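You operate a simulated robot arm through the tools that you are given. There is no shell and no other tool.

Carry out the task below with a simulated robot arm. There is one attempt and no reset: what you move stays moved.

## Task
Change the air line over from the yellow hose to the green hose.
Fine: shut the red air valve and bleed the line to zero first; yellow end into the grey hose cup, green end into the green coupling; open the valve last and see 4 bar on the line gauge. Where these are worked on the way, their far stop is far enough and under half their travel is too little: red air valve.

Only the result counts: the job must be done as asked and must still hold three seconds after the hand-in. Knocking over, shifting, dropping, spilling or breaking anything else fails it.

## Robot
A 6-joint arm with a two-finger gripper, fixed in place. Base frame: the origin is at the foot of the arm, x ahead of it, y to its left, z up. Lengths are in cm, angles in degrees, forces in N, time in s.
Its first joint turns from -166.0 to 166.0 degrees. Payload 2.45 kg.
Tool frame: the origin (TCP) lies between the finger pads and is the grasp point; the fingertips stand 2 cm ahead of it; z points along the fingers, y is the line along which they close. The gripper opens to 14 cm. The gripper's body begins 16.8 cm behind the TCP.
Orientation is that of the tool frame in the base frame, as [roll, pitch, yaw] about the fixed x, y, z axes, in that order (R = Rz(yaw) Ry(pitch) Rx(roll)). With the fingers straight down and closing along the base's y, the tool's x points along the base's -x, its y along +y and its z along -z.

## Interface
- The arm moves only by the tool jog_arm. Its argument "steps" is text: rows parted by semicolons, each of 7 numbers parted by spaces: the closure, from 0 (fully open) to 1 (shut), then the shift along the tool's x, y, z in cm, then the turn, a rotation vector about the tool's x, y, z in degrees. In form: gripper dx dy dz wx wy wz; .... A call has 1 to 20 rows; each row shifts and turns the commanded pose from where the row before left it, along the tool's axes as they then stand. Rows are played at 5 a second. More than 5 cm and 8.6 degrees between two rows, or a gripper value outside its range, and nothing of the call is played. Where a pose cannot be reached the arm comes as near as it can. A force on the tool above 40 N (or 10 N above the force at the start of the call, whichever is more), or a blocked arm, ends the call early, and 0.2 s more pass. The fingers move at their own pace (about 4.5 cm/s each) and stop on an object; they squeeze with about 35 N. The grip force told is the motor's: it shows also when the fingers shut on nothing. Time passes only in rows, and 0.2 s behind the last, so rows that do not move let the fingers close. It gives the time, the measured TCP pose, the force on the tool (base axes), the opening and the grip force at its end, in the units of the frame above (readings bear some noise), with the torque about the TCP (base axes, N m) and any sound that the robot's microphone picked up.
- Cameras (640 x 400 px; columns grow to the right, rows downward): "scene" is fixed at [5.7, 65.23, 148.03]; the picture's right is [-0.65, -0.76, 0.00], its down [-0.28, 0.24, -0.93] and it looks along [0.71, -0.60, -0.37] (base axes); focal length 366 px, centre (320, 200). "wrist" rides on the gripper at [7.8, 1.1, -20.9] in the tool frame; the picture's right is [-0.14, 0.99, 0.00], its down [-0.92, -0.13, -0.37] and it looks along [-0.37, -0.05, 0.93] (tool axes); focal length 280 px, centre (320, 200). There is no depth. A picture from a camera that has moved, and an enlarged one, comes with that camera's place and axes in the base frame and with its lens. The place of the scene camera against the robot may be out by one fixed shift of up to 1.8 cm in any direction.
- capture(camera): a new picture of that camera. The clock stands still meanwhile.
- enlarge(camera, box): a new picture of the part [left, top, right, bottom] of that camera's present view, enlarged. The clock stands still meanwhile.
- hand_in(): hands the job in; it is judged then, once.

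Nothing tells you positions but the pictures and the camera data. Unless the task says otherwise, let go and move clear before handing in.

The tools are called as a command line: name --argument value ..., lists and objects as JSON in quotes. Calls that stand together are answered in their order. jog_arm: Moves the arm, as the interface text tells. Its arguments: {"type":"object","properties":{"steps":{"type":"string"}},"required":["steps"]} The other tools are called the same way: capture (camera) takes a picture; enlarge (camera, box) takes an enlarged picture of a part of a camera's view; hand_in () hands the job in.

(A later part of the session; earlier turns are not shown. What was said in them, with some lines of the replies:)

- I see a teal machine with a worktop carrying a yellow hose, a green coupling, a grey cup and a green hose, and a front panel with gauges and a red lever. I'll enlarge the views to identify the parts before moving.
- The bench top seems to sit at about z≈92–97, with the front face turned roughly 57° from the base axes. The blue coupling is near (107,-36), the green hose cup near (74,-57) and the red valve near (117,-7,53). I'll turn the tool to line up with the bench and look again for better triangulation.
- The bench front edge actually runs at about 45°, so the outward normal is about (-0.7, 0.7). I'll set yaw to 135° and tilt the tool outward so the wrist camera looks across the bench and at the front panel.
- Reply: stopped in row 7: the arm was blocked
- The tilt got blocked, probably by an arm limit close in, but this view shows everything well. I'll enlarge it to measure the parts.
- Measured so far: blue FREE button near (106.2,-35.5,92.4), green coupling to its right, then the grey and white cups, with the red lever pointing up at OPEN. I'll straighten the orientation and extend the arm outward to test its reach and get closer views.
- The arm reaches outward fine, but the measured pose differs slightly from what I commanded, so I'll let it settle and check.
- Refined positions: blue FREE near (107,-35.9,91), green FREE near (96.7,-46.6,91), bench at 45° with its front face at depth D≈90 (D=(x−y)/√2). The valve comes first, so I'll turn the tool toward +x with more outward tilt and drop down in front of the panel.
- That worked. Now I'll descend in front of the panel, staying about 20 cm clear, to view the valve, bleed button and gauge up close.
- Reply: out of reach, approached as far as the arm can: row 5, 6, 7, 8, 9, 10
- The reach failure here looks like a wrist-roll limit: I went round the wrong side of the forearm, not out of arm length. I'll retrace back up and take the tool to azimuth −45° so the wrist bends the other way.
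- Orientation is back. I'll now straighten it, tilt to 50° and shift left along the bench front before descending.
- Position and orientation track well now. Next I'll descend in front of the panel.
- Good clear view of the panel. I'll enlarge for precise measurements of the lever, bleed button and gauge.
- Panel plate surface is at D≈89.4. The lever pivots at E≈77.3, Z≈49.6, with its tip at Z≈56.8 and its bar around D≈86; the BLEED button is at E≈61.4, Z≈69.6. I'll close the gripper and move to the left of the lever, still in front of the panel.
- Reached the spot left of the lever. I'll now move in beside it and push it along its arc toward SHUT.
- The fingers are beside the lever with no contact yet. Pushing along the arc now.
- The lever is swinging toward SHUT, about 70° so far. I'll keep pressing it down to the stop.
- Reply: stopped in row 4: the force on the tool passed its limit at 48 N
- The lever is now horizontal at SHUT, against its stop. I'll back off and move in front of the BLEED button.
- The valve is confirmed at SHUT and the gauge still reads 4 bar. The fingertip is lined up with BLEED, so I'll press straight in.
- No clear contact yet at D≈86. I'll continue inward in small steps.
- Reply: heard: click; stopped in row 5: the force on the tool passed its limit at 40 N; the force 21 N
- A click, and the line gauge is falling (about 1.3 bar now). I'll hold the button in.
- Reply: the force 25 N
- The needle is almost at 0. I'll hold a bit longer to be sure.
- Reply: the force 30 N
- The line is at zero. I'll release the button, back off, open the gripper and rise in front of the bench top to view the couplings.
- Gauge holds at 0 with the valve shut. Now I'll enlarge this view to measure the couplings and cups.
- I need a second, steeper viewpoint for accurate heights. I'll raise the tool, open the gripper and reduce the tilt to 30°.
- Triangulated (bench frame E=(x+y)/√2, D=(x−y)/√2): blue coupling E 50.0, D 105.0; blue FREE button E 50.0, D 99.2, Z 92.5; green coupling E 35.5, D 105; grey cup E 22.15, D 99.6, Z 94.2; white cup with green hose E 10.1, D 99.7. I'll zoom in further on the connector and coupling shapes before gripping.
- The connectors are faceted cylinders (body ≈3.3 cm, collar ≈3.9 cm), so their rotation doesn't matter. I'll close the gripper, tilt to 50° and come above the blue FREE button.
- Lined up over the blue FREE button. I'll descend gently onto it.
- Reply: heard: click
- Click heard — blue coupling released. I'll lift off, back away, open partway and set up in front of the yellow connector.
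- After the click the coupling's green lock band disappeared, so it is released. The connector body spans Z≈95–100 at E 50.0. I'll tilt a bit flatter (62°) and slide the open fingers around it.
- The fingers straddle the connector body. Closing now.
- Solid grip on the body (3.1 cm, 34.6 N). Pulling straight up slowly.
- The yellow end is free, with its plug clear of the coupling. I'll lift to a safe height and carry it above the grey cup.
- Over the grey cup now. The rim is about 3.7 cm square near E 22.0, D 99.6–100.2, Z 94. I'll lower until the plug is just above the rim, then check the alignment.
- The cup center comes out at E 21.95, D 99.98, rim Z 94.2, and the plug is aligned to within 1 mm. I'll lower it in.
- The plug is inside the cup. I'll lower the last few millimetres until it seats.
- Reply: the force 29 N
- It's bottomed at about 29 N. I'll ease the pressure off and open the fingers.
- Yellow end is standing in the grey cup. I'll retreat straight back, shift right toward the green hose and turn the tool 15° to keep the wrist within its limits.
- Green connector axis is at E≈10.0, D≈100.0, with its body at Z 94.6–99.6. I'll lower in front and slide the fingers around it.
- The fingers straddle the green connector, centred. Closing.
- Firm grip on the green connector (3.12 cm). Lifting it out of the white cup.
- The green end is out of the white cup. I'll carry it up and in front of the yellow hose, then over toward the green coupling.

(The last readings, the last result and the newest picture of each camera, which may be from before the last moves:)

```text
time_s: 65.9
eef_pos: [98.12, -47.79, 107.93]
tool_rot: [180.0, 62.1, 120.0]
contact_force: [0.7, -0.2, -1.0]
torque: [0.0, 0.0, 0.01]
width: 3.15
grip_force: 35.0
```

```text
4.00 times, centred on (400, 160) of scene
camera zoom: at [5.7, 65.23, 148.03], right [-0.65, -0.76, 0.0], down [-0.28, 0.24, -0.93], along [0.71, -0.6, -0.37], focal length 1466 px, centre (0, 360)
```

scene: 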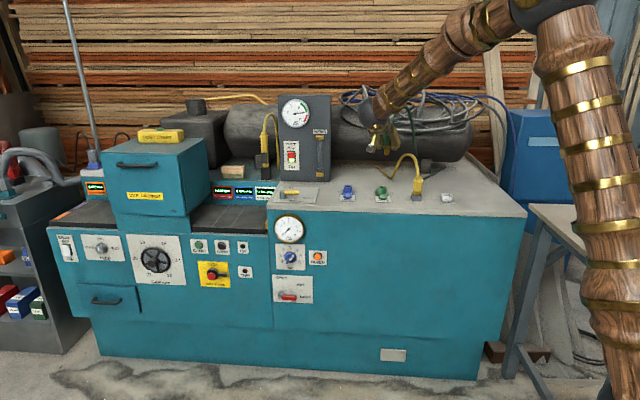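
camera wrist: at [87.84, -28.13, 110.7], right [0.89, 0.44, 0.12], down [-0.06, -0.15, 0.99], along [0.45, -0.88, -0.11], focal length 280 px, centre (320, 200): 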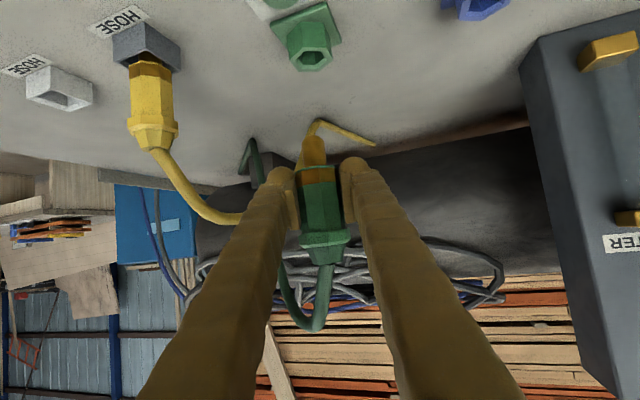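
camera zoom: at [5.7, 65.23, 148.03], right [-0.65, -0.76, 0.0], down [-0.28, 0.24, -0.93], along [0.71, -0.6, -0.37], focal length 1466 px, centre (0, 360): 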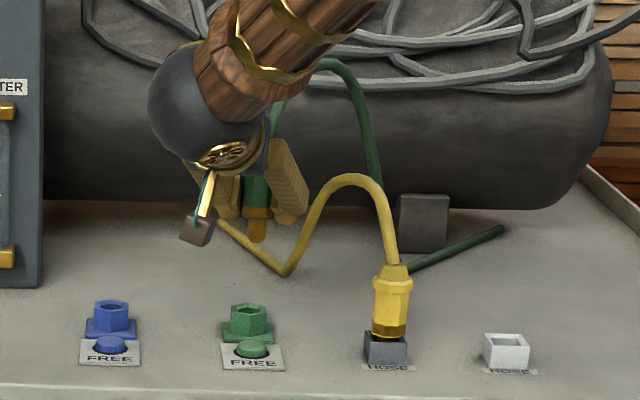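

Both hoses bend far behind, so nothing is in the way. I'll lower to just above the green coupling for a precise alignment check.

jog_arm --steps "1 1.73 0.16 1.66 0 0 0;1 1.73 0.16 1.66 0 0 0;1 1.73 0.16 1.66 0 0 0;1 0 0 0 0 0 0;1 0 0 0 0 0 0"

enlarge --camera "wrist" --box '[260, 60, 380, 200]'

enlarge --camera "scene" --box '[350, 140, 430, 210]'

```text
time_s: 67.1
eef_pos: [99.24, -49.11, 100.98]
tool_rot: [180.0, 62.2, 120.0]
contact_force: [0.7, 0.8, -1.8]
torque: [-0.01, 0.0, -0.02]
width: 3.12
grip_force: 34.7
```

```text
2.86 times, centred on (320, 130) of wrist
camera zoom: at [89.13, -29.56, 103.82], right [0.89, 0.44, 0.12], down [-0.06, -0.15, 0.99], along [0.45, -0.88, -0.11], focal length 801 px, centre (320, 400)
```

zoom: 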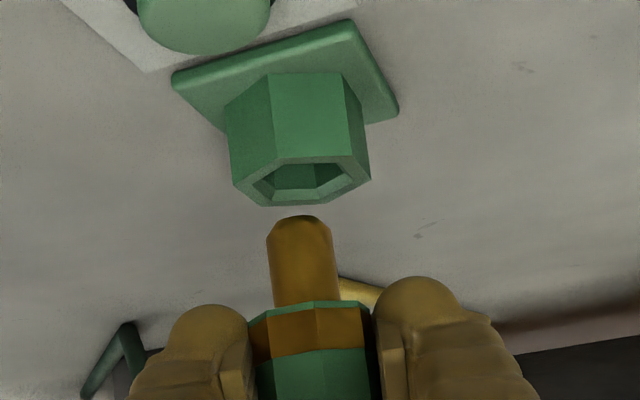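

```text
5.71 times, centred on (390, 175) of scene
camera zoom: at [5.7, 65.23, 148.03], right [-0.65, -0.76, 0.0], down [-0.28, 0.24, -0.93], along [0.71, -0.6, -0.37], focal length 2094 px, centre (-80, 343)
```

zoom: 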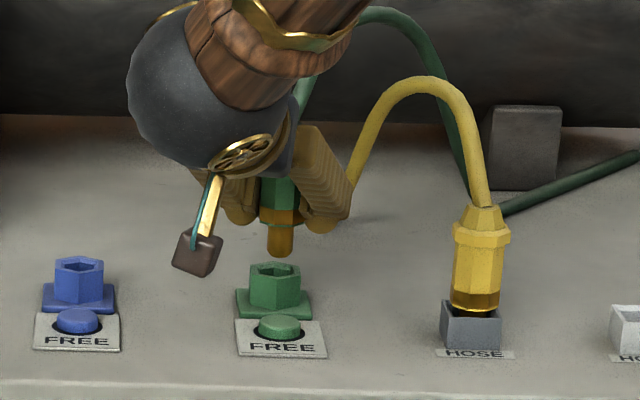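

The coupling flange triangulates to centre (E 35.45, D 105.5), hex rim at Z≈94.8, with a funnel-shaped mouth. The plug looks about 3 mm too far right, so I'll zoom in to confirm.

enlarge --camera "wrist" --box '[285, 85, 345, 175]'

enlarge --camera "scene" --box '[365, 160, 405, 200]'

```text
4.44 times, centred on (315, 130) of wrist
camera zoom: at [89.13, -29.56, 103.82], right [0.89, 0.44, 0.12], down [-0.06, -0.15, 0.99], along [0.45, -0.88, -0.11], focal length 1246 px, centre (342, 511)
```

zoom: 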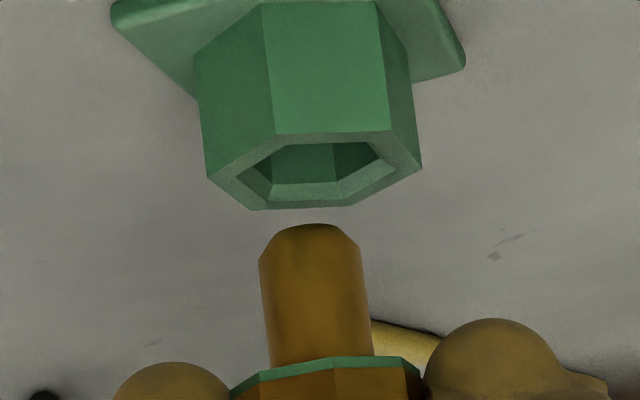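

```text
10.00 times, centred on (385, 180) of scene
camera zoom: at [5.7, 65.23, 148.03], right [-0.65, -0.76, 0.0], down [-0.28, 0.24, -0.93], along [0.71, -0.6, -0.37], focal length 3665 px, centre (-330, 400)
```

zoom: 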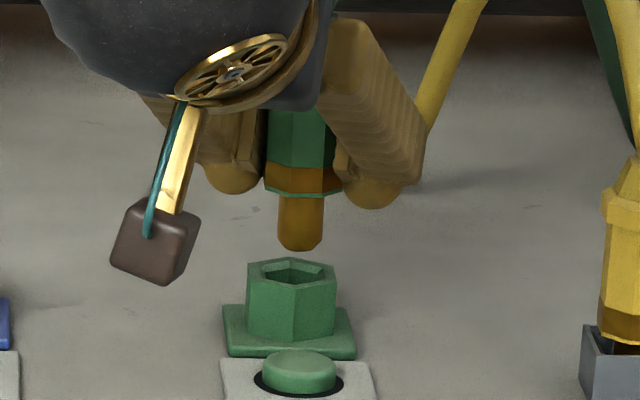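

Both cameras agree that the coupling is about 2.4 mm left and 2 mm deeper than the plug. I'll correct this and start lowering into the funnel.

jog_arm --steps "1 -0.061 0.284 0.116 0 0 0;1 0.442 0 0.234 0 0 0;1 0.442 0 0.234 0 0 0;1 0.442 0 0.234 0 0 0;1 0 0 0 0 0 0"

enlarge --camera "wrist" --box '[285, 85, 345, 175]'

enlarge --camera "scene" --box '[365, 160, 405, 200]'

```text
time_s: 68.3
eef_pos: [99.58, -49.22, 99.45]
tool_rot: [-179.9, 62.0, 120.1]
contact_force: [0.2, -0.2, -0.8]
torque: [-0.01, 0.0, 0.0]
width: 3.12
grip_force: 34.9
```

```text
4.44 times, centred on (315, 130) of wrist
camera zoom: at [89.45, -29.55, 102.28], right [0.89, 0.44, 0.12], down [-0.06, -0.15, 0.99], along [0.45, -0.88, -0.11], focal length 1246 px, centre (342, 511)
```

zoom: 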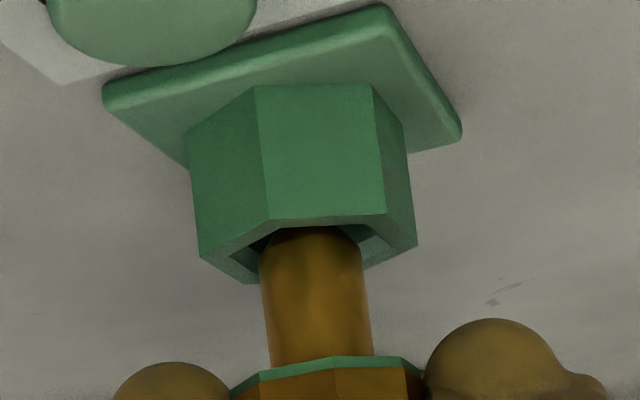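

```text
10.00 times, centred on (385, 180) of scene
camera zoom: at [5.7, 65.23, 148.03], right [-0.65, -0.76, 0.0], down [-0.28, 0.24, -0.93], along [0.71, -0.6, -0.37], focal length 3665 px, centre (-330, 400)
```

zoom: 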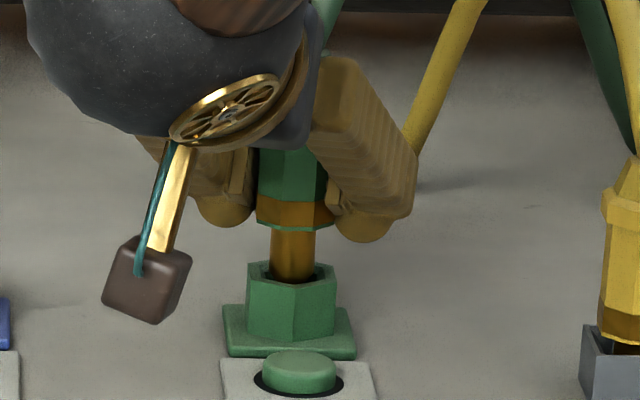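

Well aligned in both views, with the plug entering the mouth. Continuing down.

jog_arm --steps "1 0.354 0 0.187 0 0 0;1 0.354 0 0.187 0 0 0;1 0.354 0 0.187 0 0 0;1 0.354 0 0.187 0 0 0;1 0 0 0 0 0 0"

enlarge --camera "wrist" --box '[270, 100, 370, 220]'

enlarge --camera "scene" --box '[365, 160, 405, 200]'

```text
time_s: 69.5
eef_pos: [99.5, -49.13, 97.75]
tool_rot: [-179.7, 62.0, 120.1]
contact_force: [21.5, -22.7, -9.1]
torque: [-0.71, -0.64, 0.09]
width: 3.12
grip_force: 35.1
```

```text
3.33 times, centred on (320, 160) of wrist
camera zoom: at [89.45, -29.57, 100.51], right [0.89, 0.44, 0.12], down [-0.06, -0.16, 0.99], along [0.45, -0.88, -0.11], focal length 935 px, centre (320, 333)
```

zoom: 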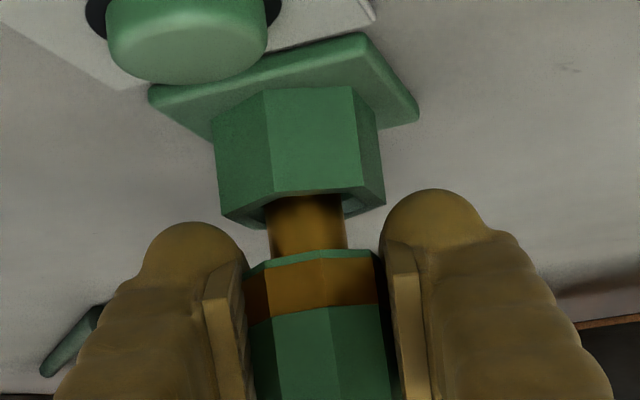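

```text
10.00 times, centred on (385, 180) of scene
camera zoom: at [5.7, 65.23, 148.03], right [-0.65, -0.76, 0.0], down [-0.28, 0.24, -0.93], along [0.71, -0.6, -0.37], focal length 3665 px, centre (-330, 400)
```

zoom: 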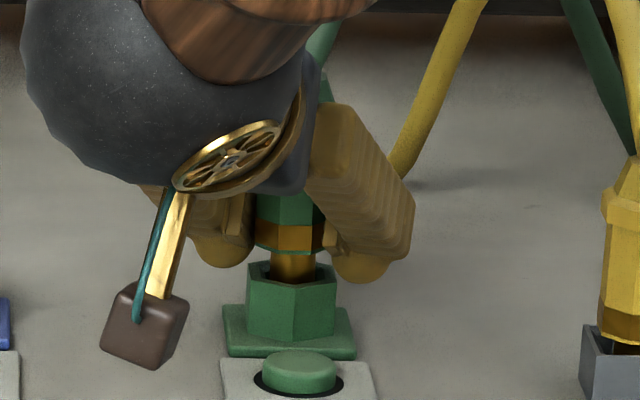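

The force (about 31 N toward +D at plug level) says the plug needs to sit slightly deeper. I'll ease it +D in small steps and re-read the force.

jog_arm --steps "1 -0.047 0 0.088 0 0 0;1 0 0 0 0 0 0"

jog_arm --steps "1 -0.047 0 0.088 0 0 0;1 0 0 0 0 0 0"

```text
time_s: 70.1
eef_pos: [99.61, -49.34, 97.92]
tool_rot: [-180.0, 62.2, 120.0]
contact_force: [0.0, 0.2, -1.5]
torque: [-0.02, -0.01, 0.0]
width: 3.12
grip_force: 35.0
```

```text
time_s: 70.7
eef_pos: [99.72, -49.29, 98.02]
tool_rot: [-180.0, 62.1, 120.0]
contact_force: [-0.3, -0.4, -1.9]
torque: [-0.01, 0.01, -0.01]
width: 3.12
grip_force: 34.8
```

Force is gone and the plug is centred. Continuing down in small steps until it clicks.

jog_arm --steps "1 0.177 0 0.094 0 0 0;1 0.177 0 0.094 0 0 0;1 0 0 0 0 0 0"

enlarge --camera "wrist" --box '[270, 100, 370, 220]'

enlarge --camera "scene" --box '[365, 160, 405, 200]'

```text
time_s: 71.5
eef_pos: [99.65, -49.25, 97.61]
tool_rot: [-179.9, 62.1, 120.0]
contact_force: [-0.1, 0.2, -1.8]
torque: [-0.04, 0.05, -0.02]
width: 3.1
grip_force: 35.2
```

```text
3.33 times, centred on (320, 160) of wrist
camera zoom: at [89.57, -29.7, 100.26], right [0.89, 0.44, 0.12], down [-0.06, -0.15, 0.99], along [0.45, -0.88, -0.11], focal length 935 px, centre (320, 333)
```

zoom: 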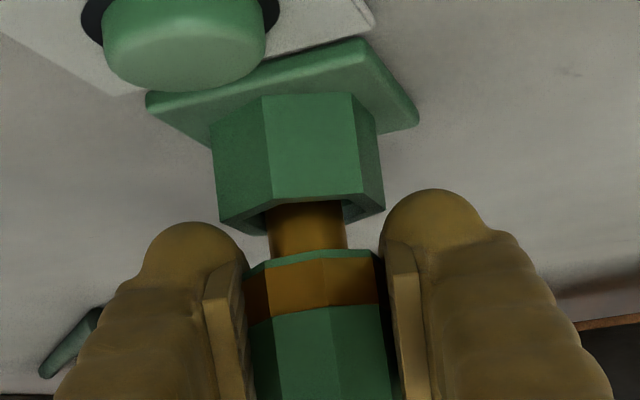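

```text
10.00 times, centred on (385, 180) of scene
camera zoom: at [5.7, 65.23, 148.03], right [-0.65, -0.76, 0.0], down [-0.28, 0.24, -0.93], along [0.71, -0.6, -0.37], focal length 3665 px, centre (-330, 400)
```

zoom: 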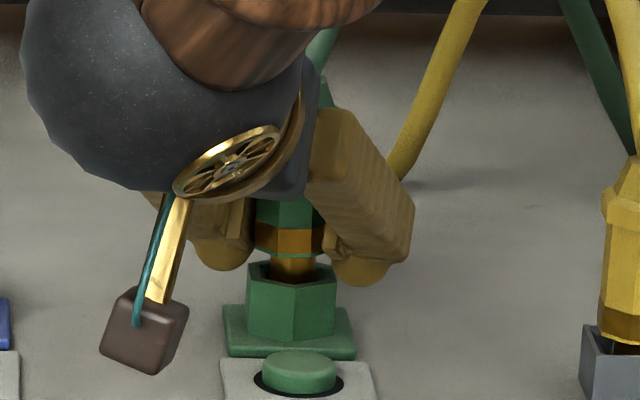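

The connector slid about 6 mm up in my grip during the earlier jam, but it is now moving freely. I'll continue down slowly, watching for a click.

jog_arm --steps "1 0.177 0 0.094 0 0 0;1 0.177 0 0.094 0 0 0;1 0 0 0 0 0 0"

enlarge --camera "wrist" --box '[270, 100, 370, 220]'

enlarge --camera "scene" --box '[365, 160, 405, 200]'

```text
time_s: 72.3
eef_pos: [99.76, -49.34, 97.16]
tool_rot: [-180.0, 62.1, 120.0]
contact_force: [0.2, 0.2, 0.5]
torque: [-0.03, -0.05, 0.02]
width: 3.14
grip_force: 34.8
```

```text
3.33 times, centred on (320, 160) of wrist
camera zoom: at [89.57, -29.71, 99.89], right [0.89, 0.44, 0.12], down [-0.06, -0.15, 0.99], along [0.45, -0.89, -0.11], focal length 935 px, centre (320, 333)
```

zoom: 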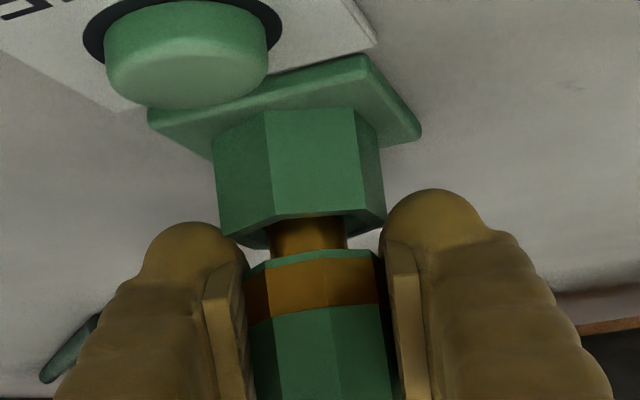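

```text
10.00 times, centred on (385, 180) of scene
camera zoom: at [5.7, 65.23, 148.03], right [-0.65, -0.76, 0.0], down [-0.28, 0.24, -0.93], along [0.71, -0.6, -0.37], focal length 3665 px, centre (-330, 400)
```

zoom: 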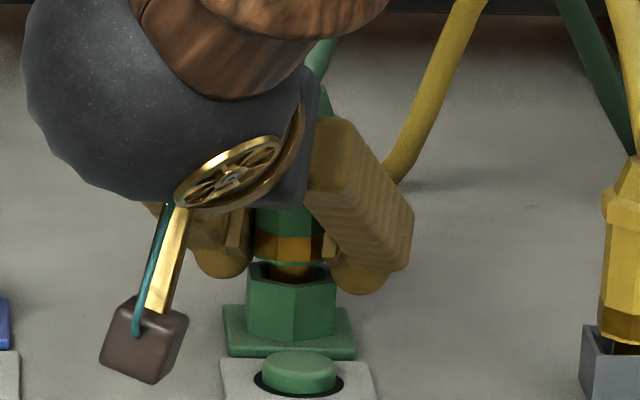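

It slides freely, but the fingertips would hit the coupling rim before it seats. The plug is about 1.6 cm in, so I'll release, raise my grip by about 9 mm and regrip.

jog_arm --steps "0.75 0 0 0 0 0 0;0.65 0 0 0 0 0 0;0.6 0 0 0 0 0 0;0.6 0 0 0 0 0 0;0.6 0 0 0 0 0 0"

enlarge --camera "wrist" --box '[250, 100, 390, 260]'

enlarge --camera "scene" --box '[365, 160, 405, 200]'

```text
time_s: 73.5
eef_pos: [99.68, -49.42, 97.14]
tool_rot: [180.0, 62.1, 119.9]
contact_force: [1.1, 0.1, -0.1]
torque: [-0.01, -0.01, 0.03]
width: 5.6
grip_force: 0.1
```

```text
2.50 times, centred on (320, 180) of wrist
camera zoom: at [89.56, -29.71, 99.88], right [0.89, 0.44, 0.12], down [-0.06, -0.15, 0.99], along [0.45, -0.88, -0.11], focal length 701 px, centre (320, 250)
```

zoom: 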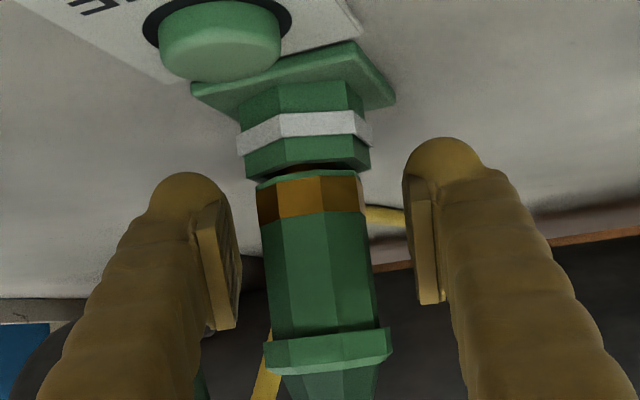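

```text
10.00 times, centred on (385, 180) of scene
camera zoom: at [5.7, 65.23, 148.03], right [-0.65, -0.76, 0.0], down [-0.28, 0.24, -0.93], along [0.71, -0.6, -0.37], focal length 3665 px, centre (-330, 400)
```

zoom: 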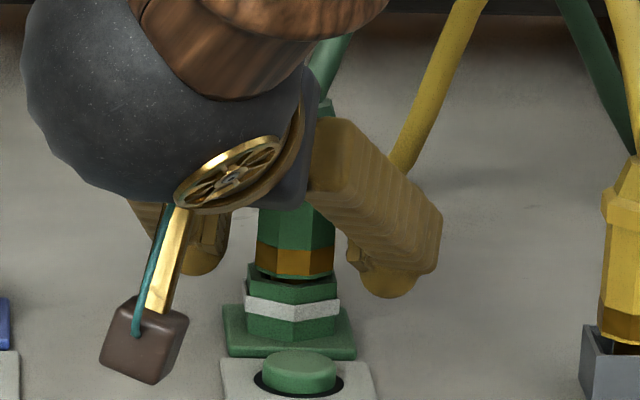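

The coupling now shows its lock band around the green end, just as the blue one did when locked on yellow, so it is seated and latched. I'll retreat straight back and inspect.

jog_arm --steps "0.6 1.87 0 -3.536 0 0 0;0.5 1.87 0 -3.536 0 0 0;0.5 1.87 0 -3.536 0 0 0;0.5 1.87 0 -3.536 0 0 0;0.5 1.87 0 -3.536 0 0 0;0.5 0 0 0 0 0 0"

capture --camera "wrist"

enlarge --camera "scene" --box '[330, 120, 470, 220]'

```text
time_s: 74.9
eef_pos: [89.62, -32.1, 97.2]
tool_rot: [179.9, 62.2, 120.1]
contact_force: [0.1, 0.5, 0.0]
torque: [0.02, 0.02, -0.01]
width: 6.99
grip_force: 0.1
```

```text
taken
camera wrist: at [79.49, -12.41, 99.97], right [0.89, 0.44, 0.12], down [-0.06, -0.15, 0.99], along [0.45, -0.88, -0.11], focal length 280 px, centre (320, 200)
```

wrist: 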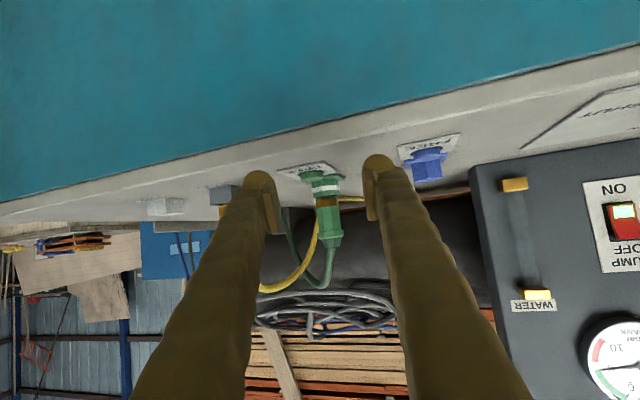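

```text
4.00 times, centred on (400, 170) of scene
camera zoom: at [5.7, 65.23, 148.03], right [-0.65, -0.76, 0.0], down [-0.28, 0.24, -0.93], along [0.71, -0.6, -0.37], focal length 1466 px, centre (0, 320)
```

zoom: 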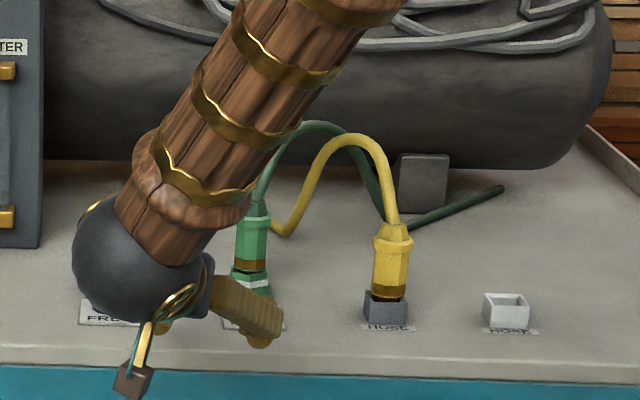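

Both ends look right: green locked in the green coupling, yellow in the grey cup. I'll back off, reorient as before for the panel work and close the gripper.

jog_arm --steps "0.5 1.87 0 -3.536 0 0 0;0.5 1.87 0 -3.536 0 0 0;1 0 0 0 -6.63 0 -3.51;1 0 0 0 -6.63 0 -3.51;1 0 0 0 0 6.05 0;1 0 0 0 0 6.05 0;1 0 0 0 0 0 0;1 0 0 0 0 0 0;1 0 0 0 0 0 0"

enlarge --camera "scene" --box '[240, 140, 480, 320]'

capture --camera "wrist"

```text
time_s: 76.9
eef_pos: [85.71, -25.14, 97.23]
tool_rot: [180.0, 50.0, 135.0]
contact_force: [0.1, -0.5, 0.3]
torque: [-0.03, 0.02, -0.01]
width: 0.0
grip_force: 29.3
```

```text
2.22 times, centred on (360, 230) of scene
camera zoom: at [5.7, 65.23, 148.03], right [-0.65, -0.76, 0.0], down [-0.28, 0.24, -0.93], along [0.71, -0.6, -0.37], focal length 814 px, centre (231, 133)
```

zoom: 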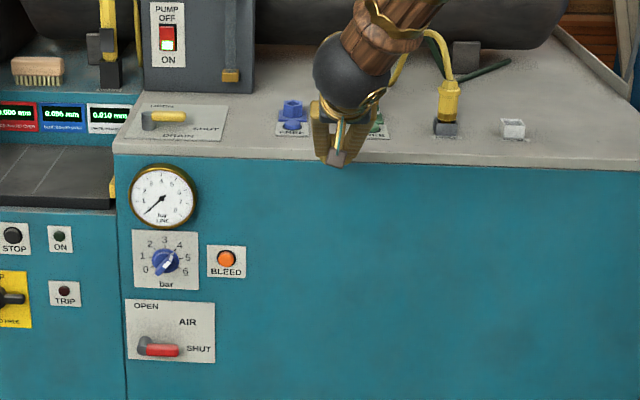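

```text
taken
camera wrist: at [71.53, -9.47, 104.51], right [0.76, 0.64, 0.11], down [0.13, -0.31, 0.94], along [0.63, -0.71, -0.32], focal length 280 px, centre (320, 200)
```

wrist: 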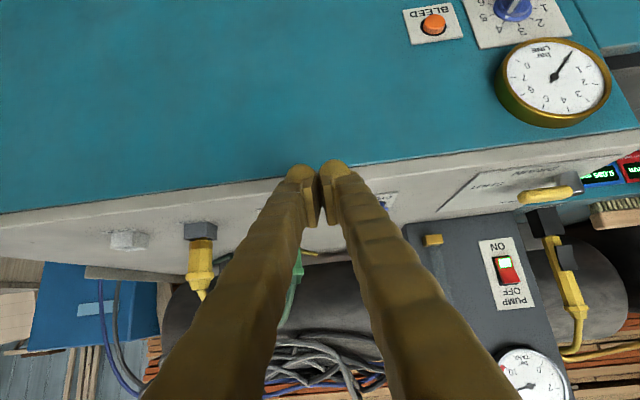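

Now I'll descend to a position in front of and just below the shut red lever.

jog_arm --steps "1 3.12 2.15 1.57 0 0 0;1 3.12 2.15 1.57 0 0 0;1 3.12 2.15 1.57 0 0 0;1 3.12 2.15 1.57 0 0 0;1 3.12 2.15 1.57 0 0 0;1 3.12 2.15 1.57 0 0 0;1 3.12 2.15 1.57 0 0 0;1 3.12 2.15 1.57 0 0 0;1 2.44 1.69 2.98 0 0 0;1 2.44 1.69 2.98 0 0 0;1 2.44 1.69 2.98 0 0 0;1 2.44 1.69 2.98 0 0 0;1 2.44 1.69 2.98 0 0 0;1 2.44 1.69 2.98 0 0 0;1 2.44 1.69 2.98 0 0 0;1 0 0 0 0 0 0"

capture --camera "wrist"

capture --camera "scene"

```text
time_s: 80.3
eef_pos: [105.35, -3.4, 43.45]
tool_rot: [180.0, 49.9, 135.1]
contact_force: [-0.3, -0.1, -0.2]
torque: [-0.03, -0.04, 0.03]
width: 0.0
grip_force: 29.4
```

```text
taken
camera wrist: at [91.18, 12.08, 50.77], right [0.76, 0.64, 0.1], down [0.13, -0.31, 0.94], along [0.63, -0.71, -0.32], focal length 280 px, centre (320, 200)
```

wrist: 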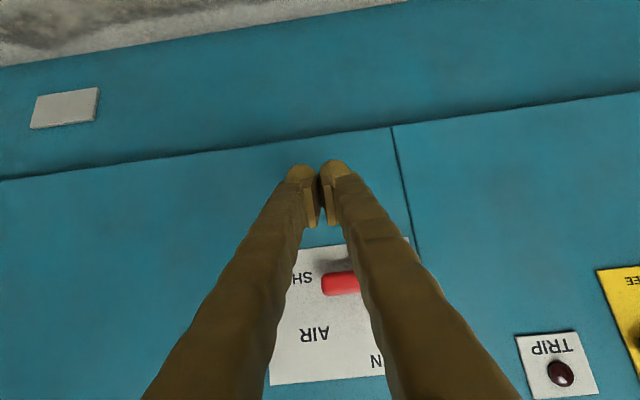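

```text
taken
```

scene: 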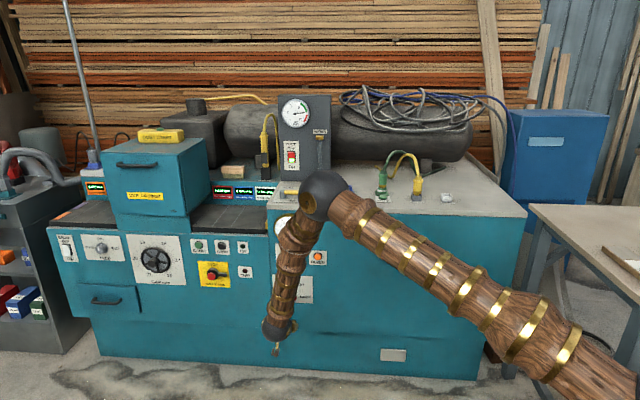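

The lever tip is at E≈70.5, Z≈49.8, right above my fingers' target. I'll move in below it, then push it up and left toward OPEN.

jog_arm --steps "1 -2.03 0 2.26 0 0 0;1 -2.03 0 2.26 0 0 0;1 -2.03 0 2.26 0 0 0;1 0 0 0 0 0 0"

capture --camera "wrist"

```text
time_s: 81.3
eef_pos: [111.79, -9.89, 43.88]
tool_rot: [180.0, 50.0, 135.0]
contact_force: [0.1, -0.4, 0.3]
torque: [0.0, 0.0, 0.01]
width: 0.0
grip_force: 29.7
```

```text
taken
camera wrist: at [97.59, 5.68, 51.15], right [0.76, 0.64, 0.1], down [0.13, -0.31, 0.94], along [0.63, -0.71, -0.32], focal length 280 px, centre (320, 200)
```

wrist: 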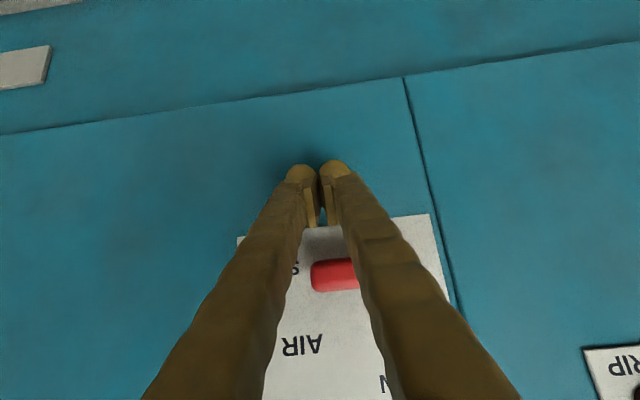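

jog_arm --steps "1 -0.651 -0.15 -0.547 0 0 0;1 -0.651 -0.15 -0.547 0 0 0;1 -0.728 -0.25 -0.61 0 0 0;1 -0.728 -0.25 -0.61 0 0 0;1 -0.728 -0.25 -0.61 0 0 0;1 -0.728 -0.25 -0.61 0 0 0;1 0 0 0 0 0 0"

capture --camera "wrist"

enlarge --camera "scene" --box '[240, 200, 340, 320]'

```text
time_s: 82.9
eef_pos: [110.72, -10.96, 49.3]
tool_rot: [-179.9, 50.1, 135.0]
contact_force: [0.1, 0.3, 0.3]
torque: [0.01, -0.02, -0.02]
width: 0.0
grip_force: 29.5
```

```text
taken
camera wrist: at [96.59, 4.7, 56.64], right [0.76, 0.64, 0.1], down [0.13, -0.31, 0.94], along [0.63, -0.71, -0.32], focal length 280 px, centre (320, 200)
```

wrist: 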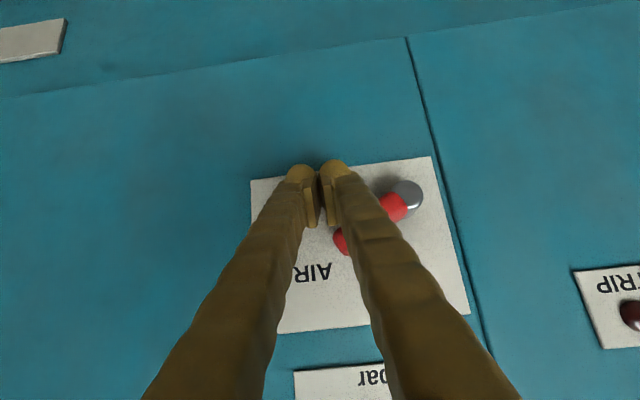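

```text
3.33 times, centred on (290, 260) of scene
camera zoom: at [5.7, 65.23, 148.03], right [-0.65, -0.76, 0.0], down [-0.28, 0.24, -0.93], along [0.71, -0.6, -0.37], focal length 1222 px, centre (420, 0)
```

zoom: 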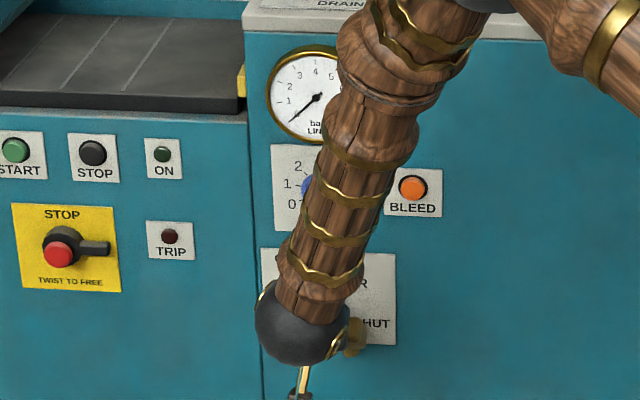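

The lever is rising. Continuing along the arc toward OPEN.

jog_arm --steps "1 -0.919 0.47 -0.771 0 0 0;1 -0.919 0.47 -0.771 0 0 0;1 -0.919 0.47 -0.771 0 0 0;1 -0.559 0.98 -0.469 0 0 0;1 -0.559 0.98 -0.469 0 0 0;1 -0.559 0.98 -0.469 0 0 0;1 0 0 0 0 0 0"

capture --camera "wrist"

enlarge --camera "scene" --box '[240, 200, 340, 320]'

```text
time_s: 84.2
eef_pos: [112.89, -8.68, 54.23]
tool_rot: [-179.5, 49.6, 134.9]
contact_force: [-9.8, -8.9, 0.8]
torque: [0.13, -0.2, 0.03]
width: 0.0
grip_force: 29.0
stopped in row 6: the force on the tool passed its limit at 50 N (the readings are from after the stop); the commanded pose is now the measured one
```

```text
taken
camera wrist: at [99.02, 7.01, 61.63], right [0.77, 0.63, 0.1], down [0.13, -0.31, 0.94], along [0.63, -0.71, -0.32], focal length 280 px, centre (320, 200)
```

wrist: 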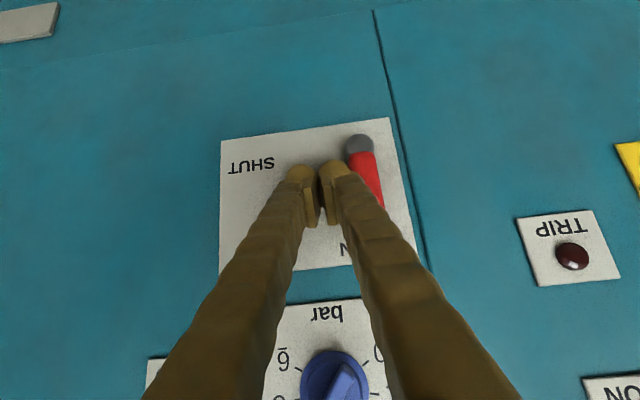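

```text
3.33 times, centred on (290, 260) of scene
camera zoom: at [5.7, 65.23, 148.03], right [-0.65, -0.76, 0.0], down [-0.28, 0.24, -0.93], along [0.71, -0.6, -0.37], focal length 1222 px, centre (420, 0)
```

zoom: 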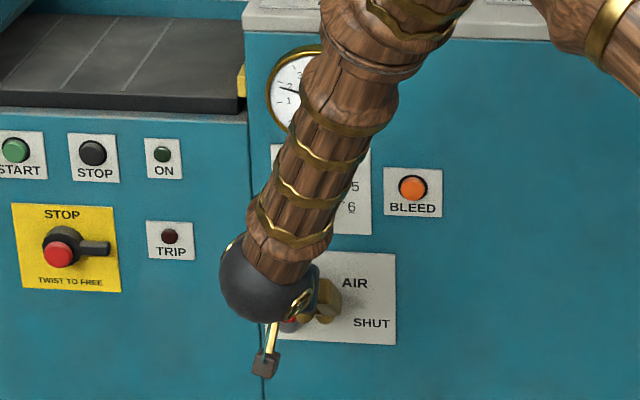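

The lever is up against its OPEN stop and the line gauge is rising. I'll back away and check.

jog_arm --steps "1 0 -1.5 0 0 0 0;1 0.78 -0.3 -3.26 0 0 0;1 0.78 -0.3 -3.26 0 0 0;1 0.78 -0.3 -3.26 0 0 0;1 0.78 -0.3 -3.26 0 0 0;1 0 -4 0 0 0 0;1 0 -4 0 0 0 0;1 0 -4 0 0 0 0;1 0 -4 0 0 0 0;1 0 -4 0 0 0 0;1 0 0 0 0 0 0;1 0 0 0 0 0 0"

capture --camera "wrist"

capture --camera "scene"

enlarge --camera "scene" --box '[260, 200, 340, 310]'

```text
time_s: 86.8
eef_pos: [88.56, -15.98, 60.57]
tool_rot: [-179.6, 49.7, 135.0]
contact_force: [-0.5, 0.0, -0.3]
torque: [0.02, 0.01, 0.02]
width: 0.0
grip_force: 29.4
```

```text
taken
camera wrist: at [74.58, -0.27, 67.85], right [0.77, 0.63, 0.1], down [0.13, -0.31, 0.94], along [0.63, -0.71, -0.32], focal length 280 px, centre (320, 200)
```

wrist: 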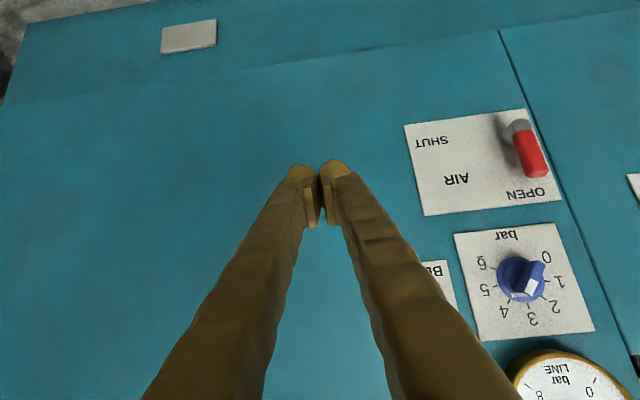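

```text
taken
```

scene: 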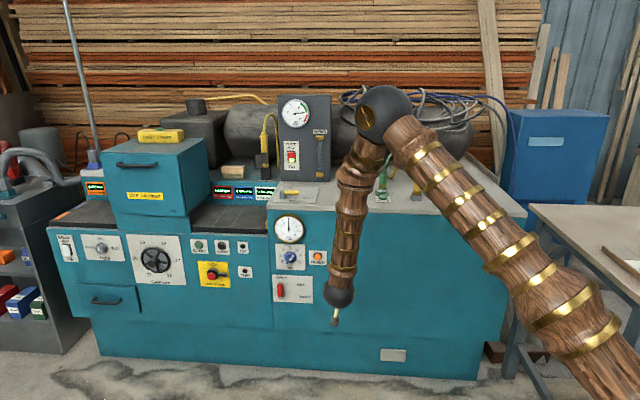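

```text
3.64 times, centred on (300, 255) of scene
camera zoom: at [5.7, 65.23, 148.03], right [-0.65, -0.76, 0.0], down [-0.28, 0.24, -0.93], along [0.71, -0.6, -0.37], focal length 1333 px, centre (393, 0)
```

zoom: 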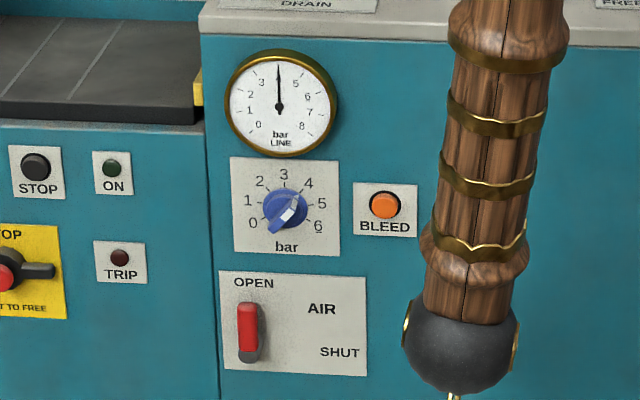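

The valve is OPEN and the line gauge reads 4 bar. I'll move the arm up and clear, then verify the hose ends before handing in.

jog_arm --steps "1 -2.98 -0.56 -3.37 0 0 0;1 -2.98 -0.56 -3.37 0 0 0;1 -2.98 -0.56 -3.37 0 0 0;1 -2.98 -0.56 -3.37 0 0 0;1 -2.98 -0.56 -3.37 0 0 0;1 -2.98 -0.56 -3.37 0 0 0;1 -2.98 -0.56 -3.37 0 0 0;1 -2.98 -0.56 -3.37 0 0 0;1 -2.98 -0.56 -3.37 0 0 0;0 0 0 0 0 0 0;0 0 0 0 0 0 0;0 0 0 0 0 0 0;0 0 0 0 0 0 0;0 0 0 0 0 0 0;0 0 0 0 0 0 0;0 0 0 0 0 0 0"

capture --camera "scene"

enlarge --camera "scene" --box '[330, 130, 470, 220]'

enlarge --camera "scene" --box '[260, 200, 340, 310]'

capture --camera "wrist"

```text
time_s: 90.2
eef_pos: [80.91, -15.23, 100.54]
tool_rot: [-179.6, 49.7, 135.0]
contact_force: [1.0, 0.0, -0.7]
torque: [-0.01, 0.02, 0.01]
width: 13.99
grip_force: 0.2
```

```text
taken
```

scene: 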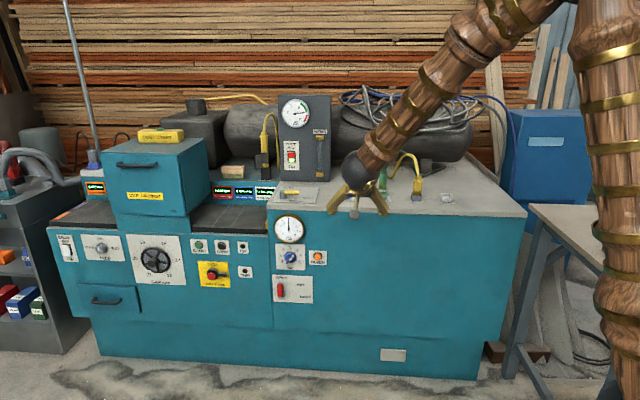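

```text
4.44 times, centred on (400, 175) of scene
camera zoom: at [5.7, 65.23, 148.03], right [-0.65, -0.76, 0.0], down [-0.28, 0.24, -0.93], along [0.71, -0.6, -0.37], focal length 1629 px, centre (-36, 311)
```

zoom: 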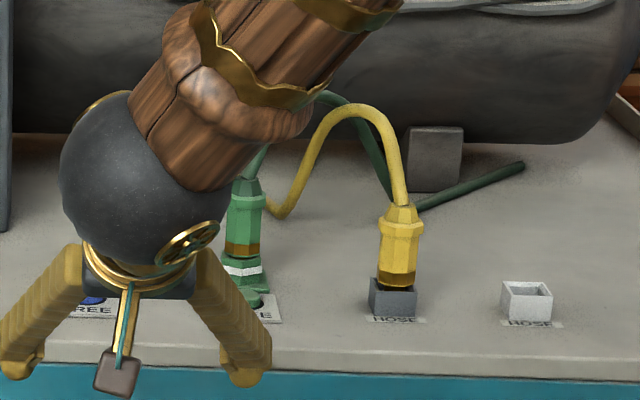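

```text
3.64 times, centred on (300, 255) of scene
camera zoom: at [5.7, 65.23, 148.03], right [-0.65, -0.76, 0.0], down [-0.28, 0.24, -0.93], along [0.71, -0.6, -0.37], focal length 1333 px, centre (393, 0)
```

zoom: 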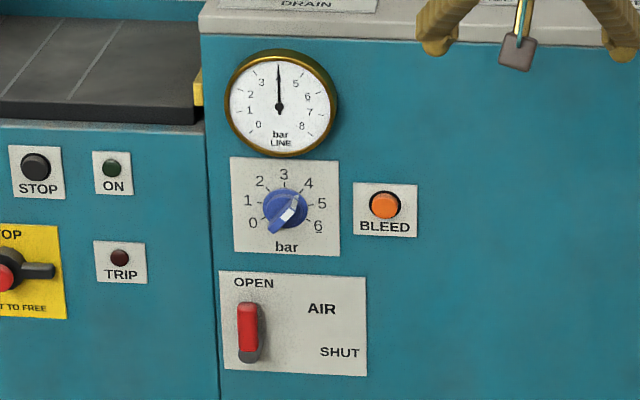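

```text
taken
camera wrist: at [67.04, 0.49, 107.86], right [0.77, 0.63, 0.1], down [0.13, -0.31, 0.94], along [0.63, -0.71, -0.32], focal length 280 px, centre (320, 200)
```

wrist: 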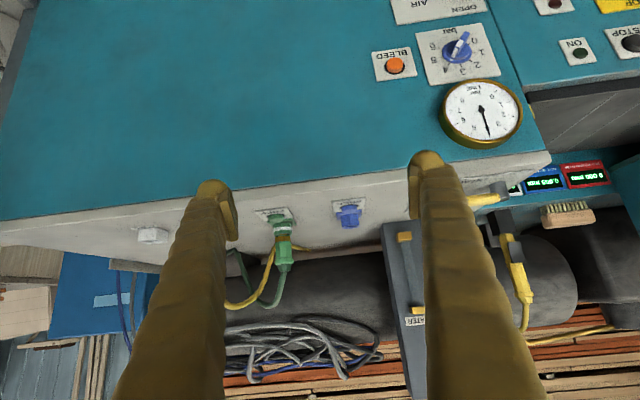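

The line gauge holds 4 bar with the valve fully OPEN. The green end is locked in the green coupling, the yellow end stands in the grey cup, and the arm is clear with the gripper empty. Handing in.

hand_in

```text
The job is handed in.
```

The air line is changed over from the yellow hose to the green hose, and I've handed the job in; I haven't seen the judge's result.

- **Isolation:** I pushed the red air valve to its SHUT stop. I then held BLEED until the line gauge read zero, and it stayed at zero until I reopened the valve.
- **Yellow hose:** I pressed the blue FREE button, pulled the yellow end out and seated it in the grey hose cup.
- **Green hose:** I moved the green end from the white cup into the green coupling. It caught on the rim at first and slid about 6 mm in the grip. After a small shift it went in freely, and when I let go the lock band appeared on the coupling. I heard no click and didn't tug-test it.
- **Reopening:** I opened the valve last, to its OPEN stop. The line gauge reads 4 bar and held there for several seconds.

The gripper is empty and clear of the bench. I saw nothing else moved.
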